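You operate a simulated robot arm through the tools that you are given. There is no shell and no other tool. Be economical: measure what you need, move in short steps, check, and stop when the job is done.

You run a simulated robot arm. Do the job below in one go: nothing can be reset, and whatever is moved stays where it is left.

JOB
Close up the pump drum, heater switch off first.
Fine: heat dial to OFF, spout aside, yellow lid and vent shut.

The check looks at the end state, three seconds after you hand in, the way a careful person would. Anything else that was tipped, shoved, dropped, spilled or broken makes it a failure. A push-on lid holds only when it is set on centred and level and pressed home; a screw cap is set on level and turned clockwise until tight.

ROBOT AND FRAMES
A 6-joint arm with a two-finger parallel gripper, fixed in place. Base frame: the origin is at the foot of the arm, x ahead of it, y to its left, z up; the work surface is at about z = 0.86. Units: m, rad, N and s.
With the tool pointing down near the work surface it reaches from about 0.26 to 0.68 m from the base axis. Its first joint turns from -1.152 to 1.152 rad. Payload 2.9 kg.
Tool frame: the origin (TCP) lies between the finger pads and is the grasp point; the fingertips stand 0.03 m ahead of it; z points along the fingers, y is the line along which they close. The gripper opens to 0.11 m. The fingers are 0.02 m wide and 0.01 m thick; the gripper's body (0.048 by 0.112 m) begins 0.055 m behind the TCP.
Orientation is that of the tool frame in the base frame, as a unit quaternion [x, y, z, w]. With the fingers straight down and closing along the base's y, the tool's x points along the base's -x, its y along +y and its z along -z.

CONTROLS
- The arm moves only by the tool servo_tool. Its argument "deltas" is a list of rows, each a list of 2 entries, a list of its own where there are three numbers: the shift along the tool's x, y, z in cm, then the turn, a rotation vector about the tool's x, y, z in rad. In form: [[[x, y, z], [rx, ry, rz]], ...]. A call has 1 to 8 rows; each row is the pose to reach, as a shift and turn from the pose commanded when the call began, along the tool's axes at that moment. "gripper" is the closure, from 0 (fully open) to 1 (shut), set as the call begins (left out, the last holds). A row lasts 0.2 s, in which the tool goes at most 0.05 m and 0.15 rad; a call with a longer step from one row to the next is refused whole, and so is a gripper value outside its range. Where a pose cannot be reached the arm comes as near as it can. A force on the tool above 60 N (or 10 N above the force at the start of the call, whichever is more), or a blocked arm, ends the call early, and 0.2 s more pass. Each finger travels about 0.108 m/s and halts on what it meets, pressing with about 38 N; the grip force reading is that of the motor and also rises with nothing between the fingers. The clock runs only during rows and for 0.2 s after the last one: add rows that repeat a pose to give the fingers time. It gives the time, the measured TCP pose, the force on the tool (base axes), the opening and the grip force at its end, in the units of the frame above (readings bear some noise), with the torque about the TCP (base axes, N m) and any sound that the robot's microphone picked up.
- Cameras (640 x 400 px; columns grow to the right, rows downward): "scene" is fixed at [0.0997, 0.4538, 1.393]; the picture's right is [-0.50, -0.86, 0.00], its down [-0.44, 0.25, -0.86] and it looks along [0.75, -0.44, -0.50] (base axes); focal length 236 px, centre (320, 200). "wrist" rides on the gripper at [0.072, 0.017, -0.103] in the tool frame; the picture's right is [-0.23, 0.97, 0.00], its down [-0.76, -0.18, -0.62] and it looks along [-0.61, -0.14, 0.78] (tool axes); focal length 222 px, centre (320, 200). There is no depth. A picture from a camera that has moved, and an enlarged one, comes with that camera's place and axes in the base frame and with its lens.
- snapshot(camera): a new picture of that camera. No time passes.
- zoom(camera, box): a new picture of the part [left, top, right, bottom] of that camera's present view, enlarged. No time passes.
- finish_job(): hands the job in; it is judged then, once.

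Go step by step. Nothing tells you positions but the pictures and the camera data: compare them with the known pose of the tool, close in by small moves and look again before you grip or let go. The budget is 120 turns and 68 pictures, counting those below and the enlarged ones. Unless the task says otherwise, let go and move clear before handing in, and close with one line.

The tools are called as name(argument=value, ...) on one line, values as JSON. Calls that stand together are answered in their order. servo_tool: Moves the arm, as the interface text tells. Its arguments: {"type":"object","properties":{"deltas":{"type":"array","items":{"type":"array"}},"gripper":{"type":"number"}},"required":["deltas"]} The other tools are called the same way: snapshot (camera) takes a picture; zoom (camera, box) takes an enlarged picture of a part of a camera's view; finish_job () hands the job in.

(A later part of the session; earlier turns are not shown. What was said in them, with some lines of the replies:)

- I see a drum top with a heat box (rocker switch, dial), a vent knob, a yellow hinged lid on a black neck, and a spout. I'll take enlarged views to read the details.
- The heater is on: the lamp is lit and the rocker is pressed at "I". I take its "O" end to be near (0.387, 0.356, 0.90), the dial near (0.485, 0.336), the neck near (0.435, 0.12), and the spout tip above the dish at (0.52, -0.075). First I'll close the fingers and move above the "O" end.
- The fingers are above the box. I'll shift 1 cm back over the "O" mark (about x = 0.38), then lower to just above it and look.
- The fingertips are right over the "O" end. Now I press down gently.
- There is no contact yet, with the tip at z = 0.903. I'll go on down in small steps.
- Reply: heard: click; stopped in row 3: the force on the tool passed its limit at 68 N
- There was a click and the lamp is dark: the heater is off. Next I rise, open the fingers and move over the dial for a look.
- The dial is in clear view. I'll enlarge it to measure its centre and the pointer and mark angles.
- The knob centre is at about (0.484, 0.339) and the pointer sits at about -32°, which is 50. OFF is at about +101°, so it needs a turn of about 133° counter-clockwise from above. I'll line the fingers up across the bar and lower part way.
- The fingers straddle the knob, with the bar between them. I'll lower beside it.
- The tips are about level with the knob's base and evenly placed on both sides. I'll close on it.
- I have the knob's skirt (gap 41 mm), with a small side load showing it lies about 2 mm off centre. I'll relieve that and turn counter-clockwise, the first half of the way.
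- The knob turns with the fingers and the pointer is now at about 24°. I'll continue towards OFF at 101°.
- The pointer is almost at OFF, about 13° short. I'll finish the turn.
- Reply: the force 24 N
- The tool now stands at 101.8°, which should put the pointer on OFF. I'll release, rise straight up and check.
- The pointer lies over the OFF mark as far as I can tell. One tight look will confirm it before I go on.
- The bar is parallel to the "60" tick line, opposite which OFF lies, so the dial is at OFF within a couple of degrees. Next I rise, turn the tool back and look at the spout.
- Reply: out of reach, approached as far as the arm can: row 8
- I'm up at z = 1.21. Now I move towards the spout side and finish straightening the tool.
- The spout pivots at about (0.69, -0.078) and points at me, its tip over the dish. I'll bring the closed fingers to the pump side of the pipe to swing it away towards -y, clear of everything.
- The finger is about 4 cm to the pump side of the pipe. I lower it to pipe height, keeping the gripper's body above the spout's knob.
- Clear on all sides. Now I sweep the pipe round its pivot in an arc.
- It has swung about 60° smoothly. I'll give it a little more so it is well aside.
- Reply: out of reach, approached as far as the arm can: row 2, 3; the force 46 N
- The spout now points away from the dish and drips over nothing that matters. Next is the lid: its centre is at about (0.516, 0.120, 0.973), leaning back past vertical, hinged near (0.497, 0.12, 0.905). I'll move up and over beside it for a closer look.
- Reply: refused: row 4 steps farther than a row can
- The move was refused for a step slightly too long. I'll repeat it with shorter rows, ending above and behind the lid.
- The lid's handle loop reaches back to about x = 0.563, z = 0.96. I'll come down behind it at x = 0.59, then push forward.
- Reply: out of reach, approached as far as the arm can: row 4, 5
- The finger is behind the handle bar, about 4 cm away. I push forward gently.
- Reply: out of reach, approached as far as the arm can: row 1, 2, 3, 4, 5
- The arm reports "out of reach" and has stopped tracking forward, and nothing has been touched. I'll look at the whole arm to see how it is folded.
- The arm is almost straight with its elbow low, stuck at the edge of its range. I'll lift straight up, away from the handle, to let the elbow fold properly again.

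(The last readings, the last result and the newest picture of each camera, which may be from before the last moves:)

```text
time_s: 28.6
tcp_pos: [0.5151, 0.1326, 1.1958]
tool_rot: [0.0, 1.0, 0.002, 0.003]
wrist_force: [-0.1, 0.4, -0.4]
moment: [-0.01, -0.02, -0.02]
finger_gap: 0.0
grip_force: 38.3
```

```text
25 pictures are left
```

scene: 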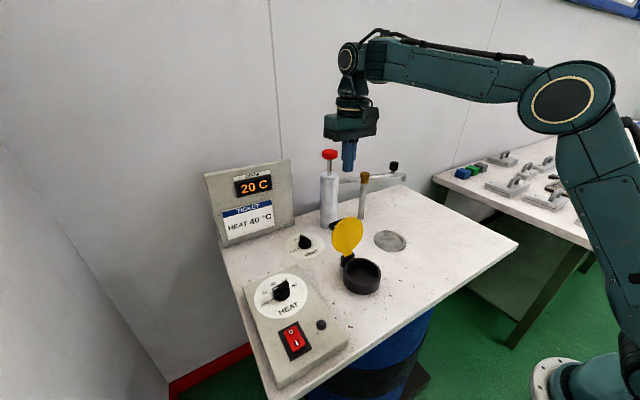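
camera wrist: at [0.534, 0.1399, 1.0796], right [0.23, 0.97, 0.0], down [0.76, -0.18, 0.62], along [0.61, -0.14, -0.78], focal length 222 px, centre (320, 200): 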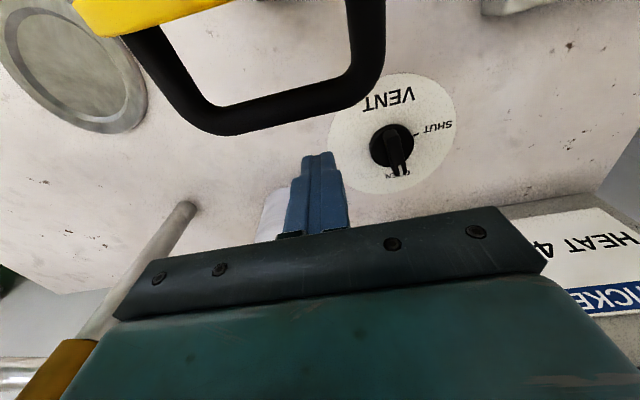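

The elbow is up again. A gentler plan is to come down above the handle, just behind the lid's top edge (tips at z = 0.99, x = 0.562), and push the edge forward from there, so no deep reach is needed.

servo_tool(deltas=[[[-2.5, -0.7, 3], [0, 0, 0]], [[-4.9, -1.3, 6], [0, 0, 0]], [[-4.9, -1.3, 9.5], [0, 0, 0]], [[-4.9, -1.3, 13], [0, 0, 0]], [[-4.9, -1.3, 15.5], [0, 0, 0]], [[-4.9, -1.3, 17.4], [0, 0, 0]]])

zoom(camera="scene", box=[270, 130, 430, 290])

```text
time_s: 29.9
tcp_pos: [0.5902, 0.1263, 1.0279]
tool_rot: [-0.001, 1.0, 0.001, 0.001]
wrist_force: [0.0, 0.8, 0.9]
moment: [0.04, 0.01, -0.02]
finger_gap: 0.0002
grip_force: 37.5
out of reach, approached as far as the arm can: row 4, 5, 6
```

```text
2.50 times, centred on (350, 210) of scene
camera zoom: at [0.0997, 0.4538, 1.393], right [-0.5, -0.86, 0.0], down [-0.44, 0.25, -0.86], along [0.75, -0.44, -0.5], focal length 591 px, centre (245, 175)
```

zoom: 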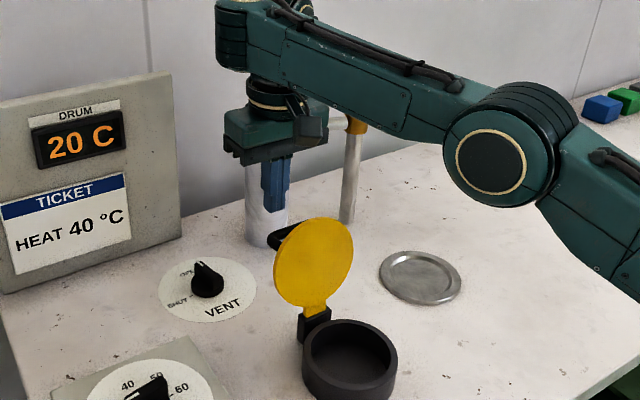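

The arm gets stuck at its straight, singular pose when I take large steps here. I'll lift and fold back, then come down in small steps.

servo_tool(deltas=[[[0, 0, -3], [0, 0, 0]], [[0, 0, -6], [0, 0, 0]], [[0, 0, -10], [0, 0, 0]], [[2, 0, -14], [0, 0, 0]], [[5, -0.5, -14], [0, 0, 0]], [[5, -0.5, -14], [0, 0, 0]]])

```text
time_s: 31.4
tcp_pos: [0.5372, 0.1176, 1.1678]
tool_rot: [-0.001, 1.0, 0.001, 0.002]
wrist_force: [-0.3, -0.6, -0.7]
moment: [-0.01, -0.02, 0.05]
finger_gap: 0.0
grip_force: 37.8
```

The tool is back at (0.537, 0.118, 1.168) and tracking well. I'll step down slowly behind the lid.

servo_tool(deltas=[[[-0.6, 0, 1.2], [0, 0, 0]], [[-1.2, 0, 2.4], [0, 0, 0]], [[-1.8, 0, 3.6], [0, 0, 0]], [[-2.3, 0, 4.8], [0, 0, 0]], [[-2.5, 0, 6.0], [0, 0, 0]], [[-2.5, 0, 7.2], [0, 0, 0]], [[-2.5, 0, 8.4], [0, 0, 0]], [[-2.5, 0, 9.6], [0, 0, 0]]])

```text
time_s: 33.1
tcp_pos: [0.5683, 0.1219, 1.075]
tool_rot: [0.0, 1.0, 0.002, 0.001]
wrist_force: [0.1, -0.6, -0.1]
moment: [0.02, -0.02, 0.02]
finger_gap: 0.0
grip_force: 37.4
out of reach, approached as far as the arm can: row 8
```

The arm has a poor spot just behind the lid, so I'll reach less far. I'll turn the hand 90° with the fingers part open, so one finger passes behind the lid's top edge and the other in front, and carry the lid forward past vertical. First I back off, up and in, turning as I go.

servo_tool(deltas=[[[0, 0, -3], [0, 0, 0]], [[0, 0, -6], [0, 0, 0]], [[1, 0, -9], [0, 0, -0.14]], [[2.5, 0, -9], [0, 0, -0.28]], [[4, 0, -9], [0, 0, -0.42]], [[4, 0, -9], [0, 0, -0.56]], [[4, 0, -9], [0, 0, -0.7]], [[4, 0, -9], [0, 0, -0.84]]], gripper=0.6)

servo_tool(deltas=[[[0, 0, 0], [0, 0, -0.14]], [[0, 0, 0], [0, 0, -0.28]], [[0, 0, 0], [0, 0, -0.42]], [[0, 0, 0], [0, 0, -0.56]], [[0, 0, 0], [0, 0, -0.69]], [[0, 0, 0], [0, 0, -0.73]]])

snapshot(camera="scene")

snapshot(camera="wrist")

```text
time_s: 35.0
tcp_pos: [0.5291, 0.1197, 1.1638]
tool_rot: [-0.409, 0.913, -0.001, 0.003]
wrist_force: [0.8, 0.3, 0.0]
moment: [0.04, 0.03, -0.01]
finger_gap: 0.0441
grip_force: 0.0
```

```text
time_s: 36.4
tcp_pos: [0.5275, 0.1206, 1.164]
tool_rot: [0.707, -0.707, 0.0, -0.004]
wrist_force: [-0.1, -0.8, 0.0]
moment: [-0.02, -0.03, 0.0]
finger_gap: 0.044
grip_force: 0.1
```

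```text
23 pictures are left
```

scene: 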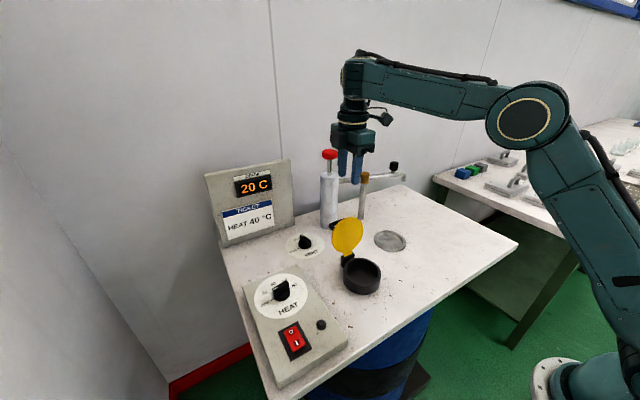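

```text
22 pictures are left
camera wrist: at [0.5092, 0.0474, 1.2664], right [-0.97, 0.23, 0.0], down [0.17, 0.76, 0.63], along [0.14, 0.61, -0.78], focal length 222 px, centre (320, 200)
```

wrist: 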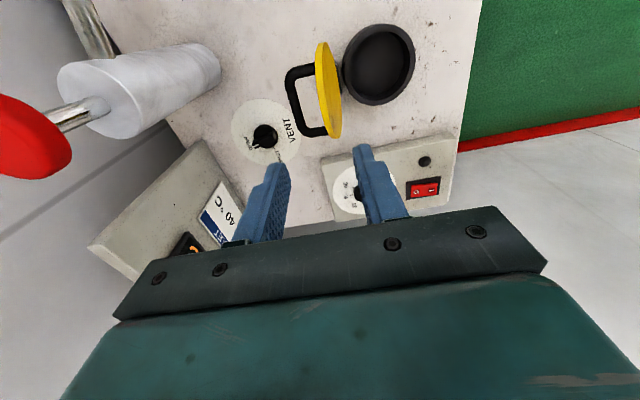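

From here the lid is edge-on: its top edge is at about (0.525, 0.115, 1.016), with the handle behind at x ≈ 0.56, z ≈ 0.96. I'll lower so the fingers straddle the top edge, tips staying above the handle.

servo_tool(deltas=[[[0.3, 0.25, 2], [0, 0, 0]], [[0.3, 0.25, 4], [0, 0, 0]], [[0.3, 0.25, 6], [0, 0, 0]], [[0.3, 0.25, 8], [0, 0, 0]], [[0.3, 0.25, 9.5], [0, 0, 0]], [[0.3, 0.25, 11], [0, 0, 0]]])

snapshot(camera="wrist")

```text
time_s: 37.8
tcp_pos: [0.5683, 0.0706, 1.0877]
tool_rot: [-0.707, 0.707, 0.001, 0.003]
wrist_force: [0.7, 1.0, 0.6]
moment: [0.0, 0.04, -0.03]
finger_gap: 0.044
grip_force: 0.1
out of reach, approached as far as the arm can: row 2, 3, 4, 5, 6
```

```text
21 pictures are left
camera wrist: at [0.5506, -0.0022, 1.1898], right [-0.97, 0.23, 0.0], down [0.18, 0.76, 0.63], along [0.14, 0.61, -0.78], focal length 222 px, centre (320, 200)
```

wrist: 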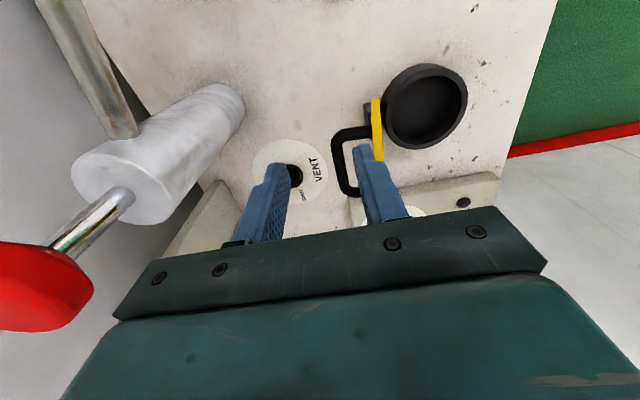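

The arm shied off to the side again, as if it can't come straight down here. I'll back up and try coming down on the left of the lid, at y ≈ 0.21, then slide in sideways.

servo_tool(deltas=[[[0, 0, -3], [0, 0, 0]], [[0, 0, -6], [0, 0, 0]], [[-3, 0.5, -8], [0, 0, 0]], [[-6, 1, -8], [0, 0, 0]], [[-9, 1, -8], [0, 0, 0]], [[-9, 1, -8], [0, 0, 0]]])

```text
time_s: 39.1
tcp_pos: [0.5561, 0.1618, 1.1697]
tool_rot: [-0.707, 0.708, -0.001, 0.004]
wrist_force: [0.5, -0.3, -0.9]
moment: [0.01, 0.0, -0.02]
finger_gap: 0.044
grip_force: 0.0
```

The tool is at (0.556, 0.162, 1.170). Now over to (0.525, 0.215) and down in small steps.

servo_tool(deltas=[[[-2.5, 1.5, 0], [0, 0, 0]], [[-5.3, 3.1, 0], [0, 0, 0]], [[-5.3, 3.1, 2.5], [0, 0, 0]], [[-5.3, 3.1, 5], [0, 0, 0]], [[-5.3, 3.1, 7.5], [0, 0, 0]], [[-5.3, 3.1, 10], [0, 0, 0]], [[-5.3, 3.1, 12.5], [0, 0, 0]], [[-5.3, 3.1, 15], [0, 0, 0]]])

snapshot(camera="wrist")

```text
time_s: 41.0
tcp_pos: [0.5242, 0.2154, 1.0178]
tool_rot: [-0.707, 0.707, 0.0, 0.004]
wrist_force: [-1.0, -0.4, 0.0]
moment: [-0.02, 0.01, 0.0]
finger_gap: 0.0439
grip_force: 0.1
```

```text
20 pictures are left
camera wrist: at [0.5067, 0.141, 1.1212], right [-0.97, 0.23, 0.0], down [0.17, 0.76, 0.63], along [0.15, 0.61, -0.78], focal length 222 px, centre (320, 200)
```

wrist: 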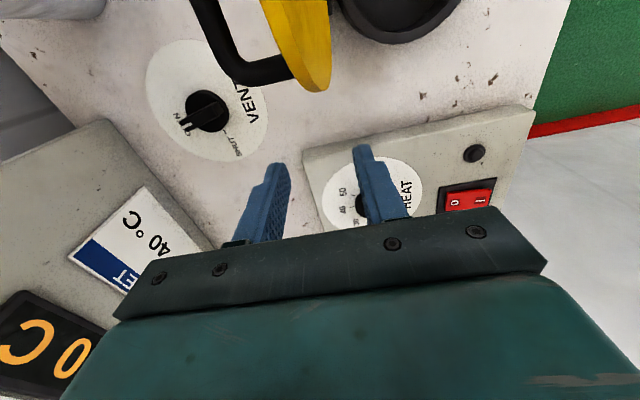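

This works, and the lid edge lines up between the fingers. I'll slide in towards it in small steps.

servo_tool(deltas=[[[1, 0, 0], [0, 0, 0]], [[2, 0, 0], [0, 0, 0]], [[3, 0, 0], [0, 0, 0]], [[4, 0, 0], [0, 0, 0]], [[5, 0, 0], [0, 0, 0]], [[6, 0, 0], [0, 0, 0]], [[7, 0, 0], [0, 0, 0]]])

snapshot(camera="wrist")

snapshot(camera="scene")

```text
time_s: 42.4
tcp_pos: [0.5243, 0.1687, 1.02]
tool_rot: [0.721, -0.693, -0.001, -0.01]
wrist_force: [0.6, 9.5, 0.4]
moment: [0.28, 0.0, 0.19]
finger_gap: 0.0443
grip_force: 0.7
stopped in row 7: the force on the tool passed its limit at 68 N (the readings are from after the stop); the commanded pose is now the measured one
```

```text
19 pictures are left
camera wrist: at [0.5082, 0.0928, 1.1207], right [-0.98, 0.19, -0.01], down [0.14, 0.76, 0.64], along [0.13, 0.63, -0.77], focal length 222 px, centre (320, 200)
```

wrist: 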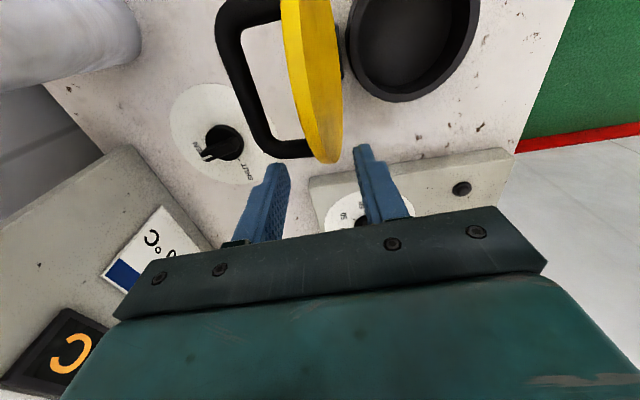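

```text
18 pictures are left
```

scene: 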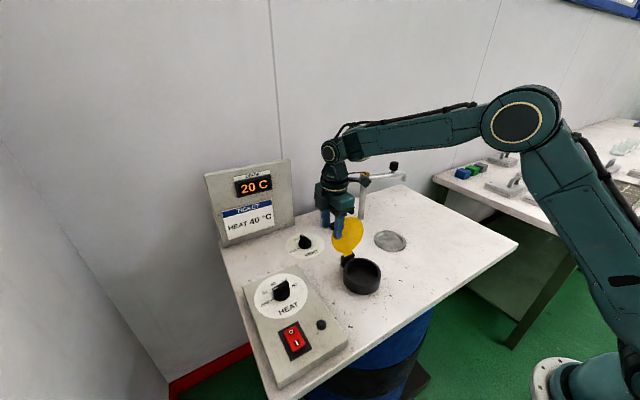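

The torque shows the rear fingertip touched the side of the handle, which therefore stands higher than I reckoned (up to about z = 0.99). I'll back off, rise 4 cm, and check whether the arm can move in from here at that height.

servo_tool(deltas=[[[-1, 0, 0], [0, 0, 0]], [[-1, 0, -2], [0, 0, 0]], [[-1, 0, -4.5], [0, 0, -0.04]], [[0.5, 0, -4.5], [0, 0, -0.04]], [[2, 0, -4.5], [0, 0, -0.04]], [[3.5, 0, -4.5], [0, 0, -0.04]], [[5, 0, -4.5], [0, 0, -0.04]]])

zoom(camera="scene", box=[290, 160, 410, 300])

```text
time_s: 44.0
tcp_pos: [0.5263, 0.1165, 1.0633]
tool_rot: [0.733, -0.68, 0.0, -0.01]
wrist_force: [-0.4, -0.8, 0.2]
moment: [0.0, -0.03, -0.01]
finger_gap: 0.0439
grip_force: 0.0
```

```text
2.86 times, centred on (350, 230) of scene
camera zoom: at [0.0997, 0.4538, 1.393], right [-0.5, -0.86, 0.0], down [-0.44, 0.25, -0.86], along [0.75, -0.44, -0.5], focal length 675 px, centre (234, 114)
```

zoom: 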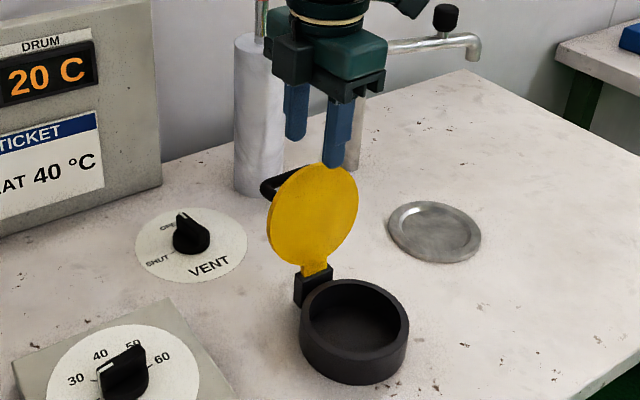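

The arm reaches this spot now, directly over the lid's top. I'll narrow the fingers to about 3 cm, so the rear one drops between the lid and its handle bar, and look before lowering.

servo_tool(deltas=[[[0, 0.3, 0], [0, 0, 0.075]], [[0, 0.3, 1], [0, 0, 0.075]]], gripper=0.73)

snapshot(camera="wrist")

```text
time_s: 44.6
tcp_pos: [0.5235, 0.1166, 1.0526]
tool_rot: [0.707, -0.707, 0.0, -0.01]
wrist_force: [0.8, 0.1, 0.6]
moment: [0.0, -0.01, 0.02]
finger_gap: 0.0298
grip_force: 0.1
```

```text
16 pictures are left
camera wrist: at [0.5041, 0.0415, 1.1546], right [-0.97, 0.23, -0.01], down [0.17, 0.75, 0.64], along [0.15, 0.62, -0.77], focal length 222 px, centre (320, 200)
```

wrist: 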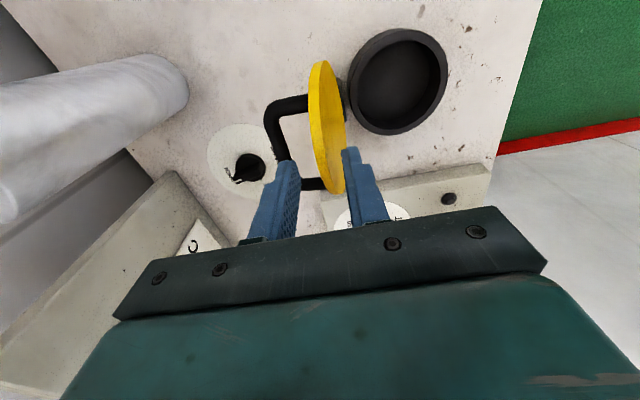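

The rear finger needs to move about 4 mm towards the lid to clear the handle bar. Then I lower it into the loop.

servo_tool(deltas=[[[0, 0.4, 0.5], [0, 0, 0]], [[0, 0.4, 1.2], [0, 0, 0]], [[0, 0.4, 2.0], [0, 0, 0]], [[0, 0.4, 2.8], [0, 0, 0]], [[0, 0.4, 3.4], [0, 0, 0]]])

snapshot(camera="wrist")

```text
time_s: 45.8
tcp_pos: [0.5213, 0.1161, 1.0178]
tool_rot: [0.708, -0.706, -0.002, -0.01]
wrist_force: [0.6, 0.2, -0.4]
moment: [-0.04, -0.03, 0.01]
finger_gap: 0.0298
grip_force: 0.0
```

```text
15 pictures are left
camera wrist: at [0.5007, 0.042, 1.1198], right [-0.97, 0.23, -0.01], down [0.17, 0.75, 0.64], along [0.15, 0.62, -0.77], focal length 222 px, centre (320, 200)
```

wrist: 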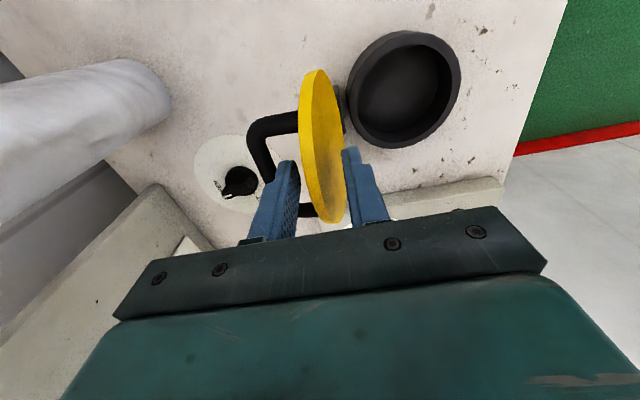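

The lid sits between the fingers with the rear finger inside the handle loop. Now I carry it forward, past vertical.

servo_tool(deltas=[[[0, 1, 0], [0, 0, 0]], [[0, 2, 0], [0, 0, 0]], [[0, 3, 0], [0, 0, 0]], [[0, 4, 0], [0, 0, 0]], [[0, 5, 0], [0, 0, 0]], [[0, 6, 0], [0, 0, 0]], [[0, 7, 0], [0, 0, 0]]])

zoom(camera="scene", box=[290, 160, 410, 300])

```text
time_s: 47.4
tcp_pos: [0.4484, 0.1173, 1.0179]
tool_rot: [-0.706, 0.708, 0.0, 0.011]
wrist_force: [0.3, -0.2, 0.2]
moment: [-0.01, 0.01, 0.02]
finger_gap: 0.03
grip_force: 0.0
```

```text
2.86 times, centred on (350, 230) of scene
camera zoom: at [0.0997, 0.4538, 1.393], right [-0.5, -0.86, 0.0], down [-0.44, 0.25, -0.86], along [0.75, -0.44, -0.5], focal length 675 px, centre (234, 114)
```

zoom: 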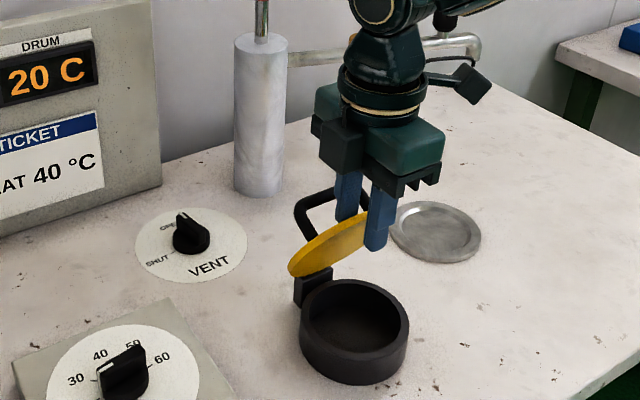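

The lid leans well forward. I'll draw the fingers straight up out of the loop and let it come down.

servo_tool(deltas=[[[0, 0, -1.5], [0, 0, 0]], [[0, 0, -3], [0, 0, 0]], [[0, 0, -5], [0, 0, 0]], [[0, 0, -8], [0, 0, 0]], [[0, 0, -8], [0, 0, 0]]])

snapshot(camera="wrist")

zoom(camera="scene", box=[290, 160, 410, 300])

```text
time_s: 48.6
tcp_pos: [0.4468, 0.1129, 1.0993]
tool_rot: [0.708, -0.706, -0.002, -0.01]
wrist_force: [0.5, 0.3, 0.7]
moment: [0.02, -0.04, 0.01]
finger_gap: 0.0298
grip_force: 0.3
```

```text
13 pictures are left
camera wrist: at [0.4292, 0.039, 1.2], right [-0.97, 0.23, -0.01], down [0.17, 0.75, 0.64], along [0.15, 0.62, -0.77], focal length 222 px, centre (320, 200)
```

wrist: 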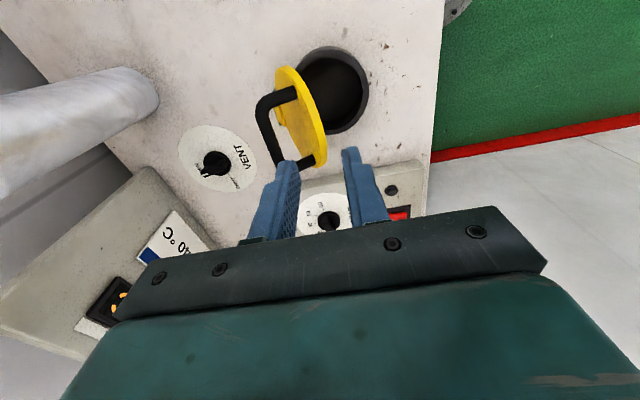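

```text
2.86 times, centred on (350, 230) of scene
camera zoom: at [0.0997, 0.4538, 1.393], right [-0.5, -0.86, 0.0], down [-0.44, 0.25, -0.86], along [0.75, -0.44, -0.5], focal length 675 px, centre (234, 114)
```

zoom: 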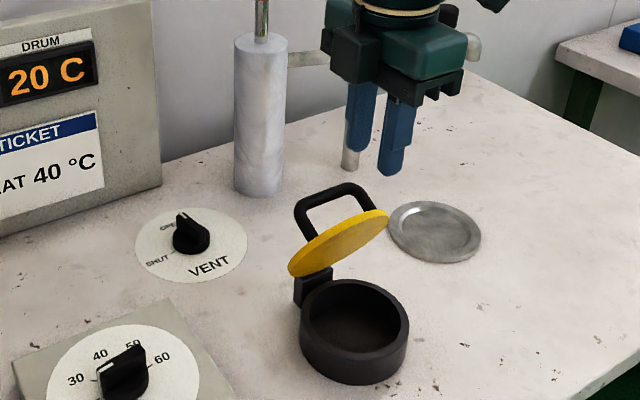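

The hinge holds the lid leaning at about 60°. I'll close the fingers and push its back down along the closing arc, in front of the handle.

servo_tool(deltas=[[[-0.4, -2.3, 2.5], [0, 0, 0]], [[-0.4, -2.3, 5.2], [0, 0, 0]], [[-0.4, -0.8, 6.9], [0, 0, 0]], [[-0.4, 0.7, 8.1], [0, 0, 0]], [[-0.4, 2.3, 9.5], [0, 0, 0]], [[-0.4, 3.3, 11.1], [0, 0, 0]], [[-0.4, 4.1, 12.7], [0, 0, 0]], [[-0.4, 4.6, 14.2], [0, 0, 0]]], gripper=1)

zoom(camera="scene", box=[290, 160, 410, 300])

```text
time_s: 50.4
tcp_pos: [0.3999, 0.1206, 0.9554]
tool_rot: [0.708, -0.706, -0.003, -0.006]
wrist_force: [-30.3, -5.1, 20.7]
moment: [-0.1, 0.33, -0.04]
finger_gap: 0.0
grip_force: 37.7
```

```text
2.86 times, centred on (350, 230) of scene
camera zoom: at [0.0986, 0.4536, 1.3932], right [-0.5, -0.86, 0.0], down [-0.43, 0.25, -0.86], along [0.75, -0.44, -0.5], focal length 675 px, centre (234, 114)
```

zoom: 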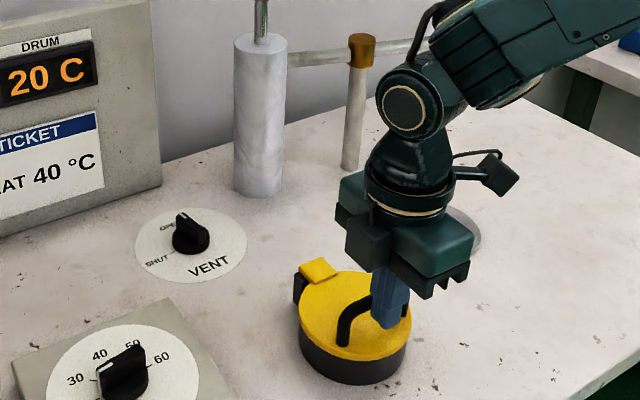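

The lid is down on the neck, with the finger wedged slightly against the handle. I'll ease forward, lift clear, and look before pressing it home from above.

servo_tool(deltas=[[[0, 0.6, 0], [0, 0, 0]], [[0, 0.8, -1.5], [0, 0, 0]], [[0, 0.8, -4], [0, 0, 0]], [[0, 0.8, -7], [0, 0, 0]], [[0, 0.8, -9], [0, 0, 0]]])

snapshot(camera="wrist")

```text
time_s: 51.6
tcp_pos: [0.3964, 0.1194, 1.0457]
tool_rot: [0.708, -0.706, -0.001, -0.009]
wrist_force: [0.2, 0.3, -1.0]
moment: [0.02, 0.03, -0.02]
finger_gap: 0.0
grip_force: 37.7
```

```text
10 pictures are left
camera wrist: at [0.3765, 0.0455, 1.1466], right [-0.97, 0.23, -0.01], down [0.17, 0.75, 0.64], along [0.15, 0.62, -0.77], focal length 222 px, centre (320, 200)
```

wrist: 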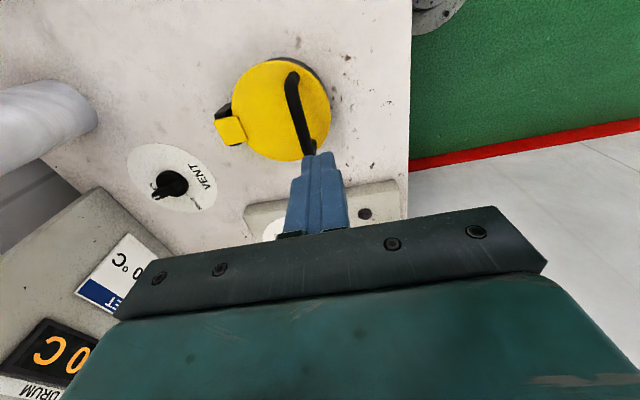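

The lid is on but sits slightly raised at the front. The handle bar is centred near (0.412, 0.107), so I'll press down on the middle of it.

servo_tool(deltas=[[[1.2, -1.5, 1.5], [0, 0, 0]], [[1.2, -1.5, 3], [0, 0, 0]], [[1.2, -1.5, 4.5], [0, 0, 0]], [[1.2, -1.5, 5.5], [0, 0, 0]], [[1.2, -1.5, 6.2], [0, 0, 0]], [[1.2, -1.5, 6.9], [0, 0, 0]], [[1.2, -1.5, 7.6], [0, 0, 0]], [[1.2, -1.5, 8.3], [0, 0, 0]]])

```text
time_s: 53.3
tcp_pos: [0.4105, 0.1094, 0.9753]
tool_rot: [0.708, -0.706, -0.001, -0.013]
wrist_force: [-11.5, -2.9, 23.2]
moment: [0.01, 0.25, 0.02]
finger_gap: 0.0
grip_force: 37.8
stopped in row 8: the force on the tool passed its limit at 72 N (the readings are from after the stop); the commanded pose is now the measured one
```

It took 72 N on the handle without a click. I'll check how the lid sits.

zoom(camera="scene", box=[320, 230, 410, 310])

```text
5.00 times, centred on (365, 270) of scene
camera zoom: at [0.0991, 0.4537, 1.3931], right [-0.5, -0.86, 0.0], down [-0.43, 0.25, -0.86], along [0.75, -0.44, -0.5], focal length 1182 px, centre (95, -150)
```

zoom: 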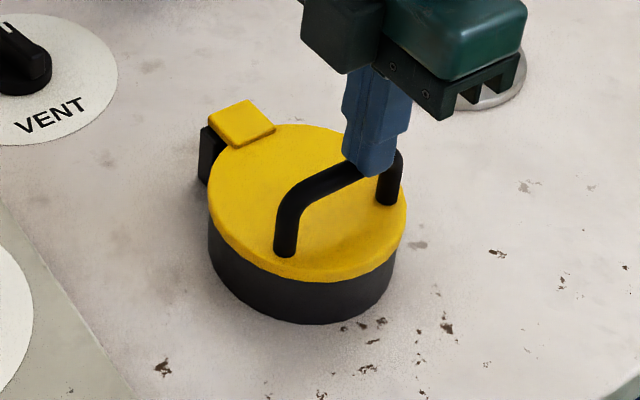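

The lid looks flush all round. One more firm press will confirm there is no travel left, then I rise clear.

servo_tool(deltas=[[[0, 0, 0.3], [0, 0, 0]], [[0, 0, 0.6], [0, 0, 0]], [[0, 0, 0.9], [0, 0, 0]], [[0, 0, 1.2], [0, 0, 0]]])

servo_tool(deltas=[[[0, 0, -2], [0, 0, 0]], [[0, 0, -5], [0, 0, 0]], [[0, 0, -9], [0, 0, 0]], [[0, 0, -13], [0, 0, 0]], [[0, 0, -15], [0, 0, 0]]], gripper=0.55)

zoom(camera="scene", box=[280, 210, 410, 310])

```text
time_s: 53.8
tcp_pos: [0.4097, 0.1097, 0.9741]
tool_rot: [0.708, -0.706, 0.001, -0.013]
wrist_force: [-10.3, -3.7, 22.1]
moment: [-0.04, 0.22, 0.03]
finger_gap: 0.0001
grip_force: 37.6
stopped in row 2: the force on the tool passed its limit at 66 N (the readings are from after the stop); the commanded pose is now the measured one
```

```text
time_s: 55.0
tcp_pos: [0.4087, 0.1066, 1.1213]
tool_rot: [0.708, -0.707, 0.0, -0.012]
wrist_force: [1.0, 1.0, -0.5]
moment: [-0.03, -0.06, -0.02]
finger_gap: 0.0495
grip_force: 0.0
```

```text
4.00 times, centred on (345, 260) of scene
camera zoom: at [0.0997, 0.4538, 1.393], right [-0.5, -0.86, 0.0], down [-0.44, 0.25, -0.86], along [0.75, -0.44, -0.5], focal length 945 px, centre (220, -40)
```

zoom: 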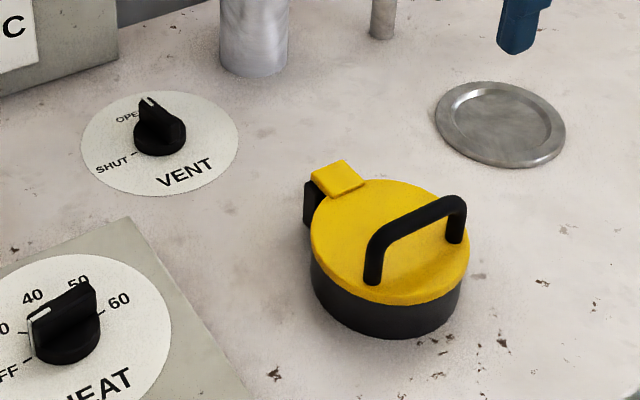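

The lid is shut and flush. Now the vent: its knob is at about (0.642, 0.186), the pointer at OPEN (about 0°) and SHUT at about 88°, so a quarter turn counter-clockwise. I'll straighten the hand and move over, keeping well inside reach.

servo_tool(deltas=[[[-1, -1.1, 0], [0, 0, 0.145]], [[-2, -2.2, 0], [0, 0, 0.29]], [[-3.2, -3.4, 1], [0, 0, 0.435]], [[-4.4, -4.6, 2], [0, 0, 0.58]], [[-5.6, -5.8, 3], [0, 0, 0.725]], [[-6.6, -7, 4.5], [0, 0, 0.87]], [[-7.6, -8.2, 6], [0, 0, 1.015]], [[-8.6, -9.1, 7], [0, 0, 1.16]]])

servo_tool(deltas=[[[0, 0, 1], [0, 0, 0.14]], [[0, 0, 2], [0, 0, 0.28]], [[0, 0, 4], [0, 0, 0.42]], [[0, 0, 6], [0, 0, 0.42]], [[0, 0, 8], [0, 0, 0.42]]])

```text
time_s: 56.8
tcp_pos: [0.5018, 0.194, 1.0547]
tool_rot: [-0.203, 0.979, 0.007, 0.01]
wrist_force: [-0.1, 0.7, -0.4]
moment: [0.01, 0.01, 0.01]
finger_gap: 0.0496
grip_force: 0.1
```

```text
time_s: 58.0
tcp_pos: [0.5014, 0.1936, 0.9767]
tool_rot: [0.005, 1.0, 0.009, 0.009]
wrist_force: [-0.1, 0.9, 0.2]
moment: [0.0, 0.01, -0.02]
finger_gap: 0.0494
grip_force: 0.1
```

All good at (0.501, 0.194, 0.977). Now I go outward at low height in small steps to above the vent knob.

servo_tool(deltas=[[[-1.5, -0.1, 1], [0, 0, 0]], [[-3, -0.2, 2], [0, 0, 0]], [[-5, -0.3, 2.2], [0, 0, 0]], [[-7, -0.4, 2.2], [0, 0, 0]], [[-9, -0.5, 2.2], [0, 0, 0]], [[-11, -0.6, 2.2], [0, 0, 0]], [[-12.5, -0.7, 2.2], [0, 0, 0]], [[-13.8, -0.8, 2.2], [0, 0, 0]]])

snapshot(camera="wrist")

```text
time_s: 59.8
tcp_pos: [0.6421, 0.186, 0.9573]
tool_rot: [0.004, 1.0, 0.008, 0.009]
wrist_force: [-0.9, -0.2, 0.1]
moment: [0.04, 0.01, 0.0]
finger_gap: 0.0495
grip_force: 0.1
```

```text
7 pictures are left
camera wrist: at [0.5663, 0.2018, 1.0587], right [0.23, 0.97, 0.02], down [0.75, -0.19, 0.63], along [0.62, -0.13, -0.77], focal length 222 px, centre (320, 200)
```

wrist: 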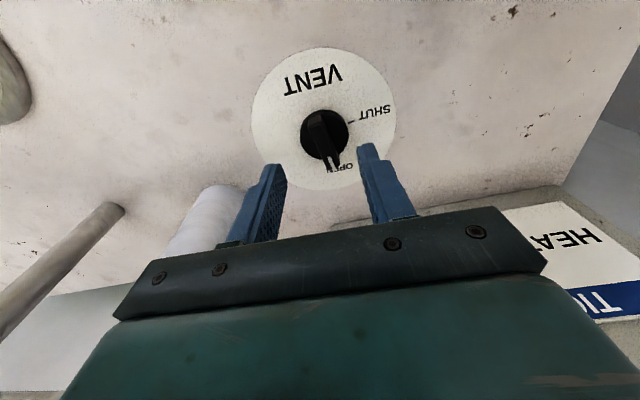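

The view is clear: knob at (0.644, 0.190), pointer at about 3°, SHUT tick at about 90°. I'll centre the fingers and lower round the knob.

servo_tool(deltas=[[[-0.2, 0.4, 1], [0, 0, 0]], [[-0.2, 0.4, 2], [0, 0, 0]], [[-0.2, 0.4, 3], [0, 0, 0]], [[-0.2, 0.4, 4], [0, 0, 0]], [[-0.2, 0.4, 5], [0, 0, 0]], [[-0.2, 0.4, 5.6], [0, 0, 0]]])

zoom(camera="scene", box=[270, 200, 350, 280])

```text
time_s: 61.2
tcp_pos: [0.6436, 0.1907, 0.9009]
tool_rot: [0.004, 1.0, 0.008, 0.009]
wrist_force: [0.2, -0.7, -0.2]
moment: [0.0, -0.03, 0.03]
finger_gap: 0.0496
grip_force: 0.1
```

```text
5.00 times, centred on (310, 240) of scene
camera zoom: at [0.0997, 0.4538, 1.393], right [-0.5, -0.86, 0.0], down [-0.44, 0.25, -0.86], along [0.75, -0.44, -0.5], focal length 1182 px, centre (370, 0)
```

zoom: 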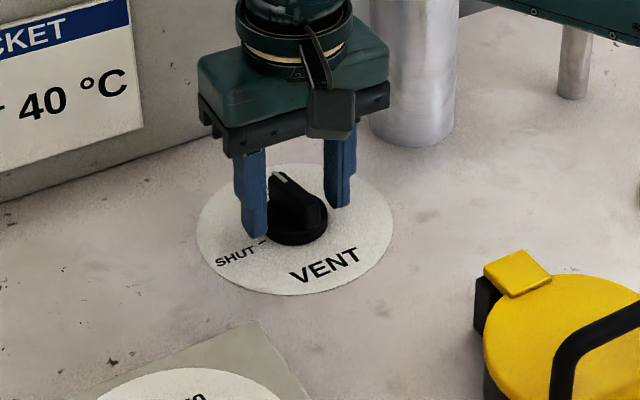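

The fingers are on either side of the knob. I close on it.

servo_tool(deltas=[[[0, 0, 0], [0, 0, 0]], [[0, 0, 0], [0, 0, 0]], [[0, 0, 0], [0, 0, 0]]], gripper=1)

```text
time_s: 62.0
tcp_pos: [0.6438, 0.1902, 0.9008]
tool_rot: [0.005, 1.0, 0.009, 0.008]
wrist_force: [-2.2, -11.6, 0.3]
moment: [-0.26, 0.08, -0.07]
finger_gap: 0.0406
grip_force: 44.8
```

It is gripped (40.6 mm). I turn it counter-clockwise towards SHUT, first about 64°.

servo_tool(deltas=[[[0, -0.1, 0], [0, 0, -0.14]], [[0, -0.1, 0], [0, 0, -0.28]], [[0, -0.1, 0], [0, 0, -0.42]], [[0, -0.1, 0], [0, 0, -0.56]], [[0, -0.1, 0], [0, 0, -0.7]], [[0, -0.1, 0], [0, 0, -0.84]], [[0, -0.1, 0], [0, 0, -0.98]], [[0, -0.1, 0], [0, 0, -1.12]]])

```text
time_s: 63.8
tcp_pos: [0.6464, 0.1854, 0.9004]
tool_rot: [-0.525, 0.851, 0.002, 0.016]
wrist_force: [24.3, -27.4, 0.6]
moment: [-0.75, -0.52, -0.21]
finger_gap: 0.0406
grip_force: 45.1
```

The knob follows, with a bit of side load. I'll recentre by a few millimetres and finish the last 24°.

servo_tool(deltas=[[[0.18, -0.3, 0], [0, 0, 0]], [[0.18, -0.3, 0], [0, 0, -0.14]], [[0.18, -0.3, 0], [0, 0, -0.28]], [[0.18, -0.3, 0], [0, 0, -0.42]], [[0.18, -0.3, 0], [0, 0, -0.43]]])

zoom(camera="wrist", box=[240, 60, 420, 240])

```text
time_s: 65.0
tcp_pos: [0.6494, 0.1843, 0.8998]
tool_rot: [-0.695, 0.719, -0.002, 0.016]
wrist_force: [34.8, -17.0, -2.0]
moment: [-0.56, -0.81, -0.2]
finger_gap: 0.0408
grip_force: 44.4
```

```text
2.22 times, centred on (330, 150) of wrist
camera zoom: at [0.6258, 0.1101, 1.0014], right [-0.97, 0.26, -0.02], down [0.19, 0.74, 0.64], along [0.18, 0.62, -0.77], focal length 494 px, centre (298, 311)
```

zoom: 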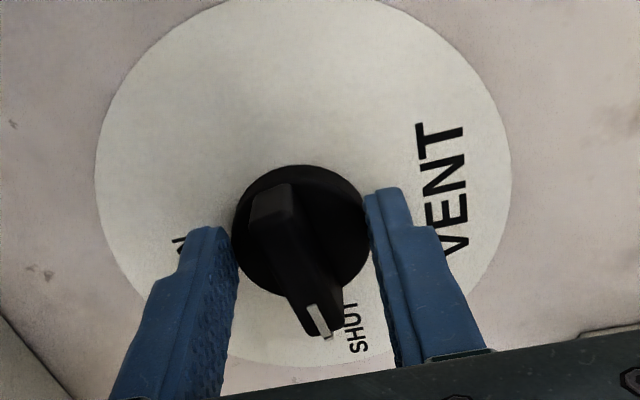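

The pointer reads about 91–93°, over the SHUT mark. I'll add a 2° nudge, release, lift and check.

servo_tool(deltas=[[[0.05, -0.2, 0], [0, 0, -0.02]], [[0.05, -0.2, 0], [0, 0, -0.04]]])

servo_tool(deltas=[[[0, 0, 0], [0, 0, 0]], [[0, 0, 0], [0, 0, 0]], [[0, 0, -1.5], [0, 0, 0]], [[0, 0, -3], [0, 0, 0]], [[0, 0.5, -4.5], [0, 0, 0]], [[0, 1.0, -6], [0, 0, 0]]], gripper=0.45)

snapshot(camera="wrist")

```text
time_s: 65.6
tcp_pos: [0.6494, 0.1841, 0.9011]
tool_rot: [0.709, -0.705, 0.001, -0.014]
wrist_force: [22.1, -18.4, 4.3]
moment: [-0.39, -0.77, -0.76]
finger_gap: 0.0407
grip_force: 44.8
```

```text
time_s: 67.0
tcp_pos: [0.6376, 0.1863, 0.9599]
tool_rot: [0.711, -0.703, 0.001, -0.013]
wrist_force: [-0.1, -0.1, 0.6]
moment: [0.03, -0.02, 0.01]
finger_gap: 0.0605
grip_force: 0.1
```

```text
4 pictures are left
camera wrist: at [0.6177, 0.1111, 1.0611], right [-0.98, 0.22, -0.01], down [0.16, 0.75, 0.64], along [0.15, 0.62, -0.77], focal length 222 px, centre (320, 200)
```

wrist: 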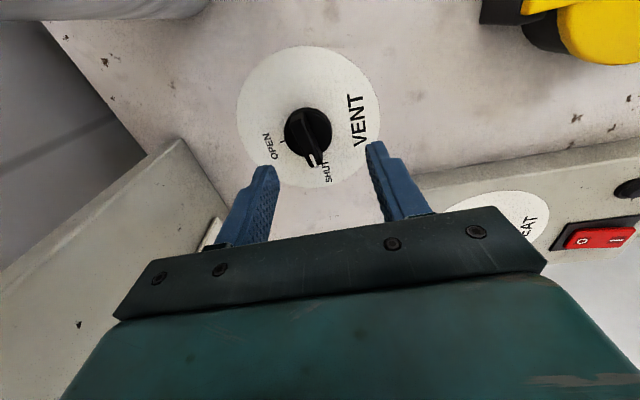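

A firm resisting torque at the end shows the vent reached its stop at SHUT. I'll retreat inward, rise, and use the last pictures to check the dial, passing over it.

servo_tool(deltas=[[[0, 2, -0.5], [0, 0, 0]], [[-0.5, 4, -1], [0, 0, 0]], [[-1.5, 6.5, -2], [0, 0, 0]], [[-2, 9, -4], [0, 0, 0]], [[-3, 11.5, -7], [0, 0, 0]], [[-5, 13.5, -10], [0, 0, 0]], [[-8, 14.5, -12], [0, 0, 0]], [[-11, 14.5, -14], [0, 0, 0]]])

zoom(camera="scene", box=[230, 210, 350, 330])

```text
time_s: 68.8
tcp_pos: [0.4889, 0.2922, 1.0994]
tool_rot: [0.711, -0.703, 0.001, -0.013]
wrist_force: [0.6, 0.6, -0.2]
moment: [0.0, 0.03, 0.0]
finger_gap: 0.0605
grip_force: 0.0
```

```text
3.33 times, centred on (290, 270) of scene
camera zoom: at [0.0997, 0.4538, 1.393], right [-0.5, -0.86, 0.0], down [-0.44, 0.25, -0.86], along [0.75, -0.44, -0.5], focal length 788 px, centre (420, -33)
```

zoom: 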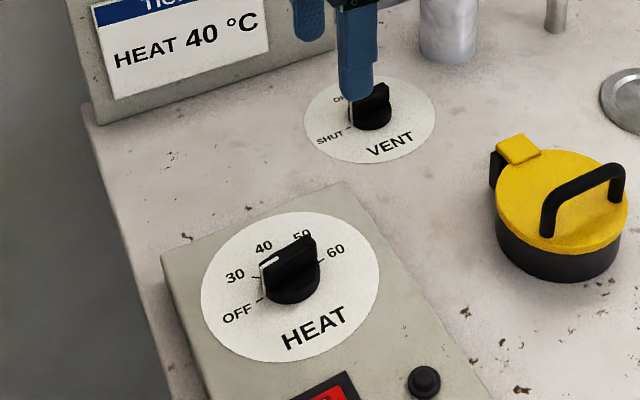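

Vent SHUT, lid shut, lamp dark. The dial pointer might be a few degrees short of OFF, so I'll look from nearly overhead.

zoom(camera="wrist", box=[291, 90, 371, 170])

```text
5.00 times, centred on (331, 130) of wrist
camera zoom: at [0.4699, 0.218, 1.2016], right [-0.98, 0.22, -0.01], down [0.16, 0.75, 0.64], along [0.15, 0.62, -0.77], focal length 1111 px, centre (265, 550)
```

zoom: 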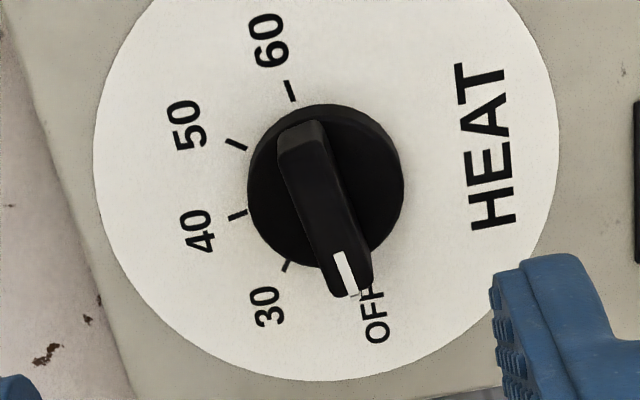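

From overhead the pointer's bar is parallel to the 60–OFF line and its white tip ends on the OFF tick. I'll lift a little further clear and take a last overall look.

servo_tool(deltas=[[[0, 1.5, -3], [0, 0, 0]], [[2, 4, -6], [0, 0, 0]], [[4, 7, -8], [0, 0, 0]], [[6, 10, -10], [0, 0, 0]]])

snapshot(camera="scene")

```text
time_s: 69.8
tcp_pos: [0.3856, 0.2286, 1.1983]
tool_rot: [0.712, -0.702, 0.0, -0.012]
wrist_force: [-0.9, -0.1, 0.6]
moment: [-0.02, 0.04, 0.01]
finger_gap: 0.0604
grip_force: 0.1
```

```text
1 pictures are left
```

scene: 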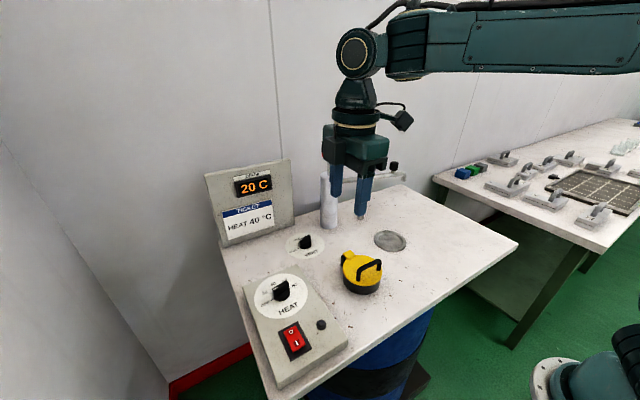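

The heater is off, the dial is at OFF, the spout is aside, the lid and vent are shut, and nothing else was disturbed. The arm is clear, so I'm handing in.

finish_job()

```text
The job is handed in.
```

The pump drum is closed up: heater switched off first, heat dial at OFF, spout swung aside about 65°, yellow lid pressed shut (no click heard, but it sits flush), and vent turned to its stop at SHUT.
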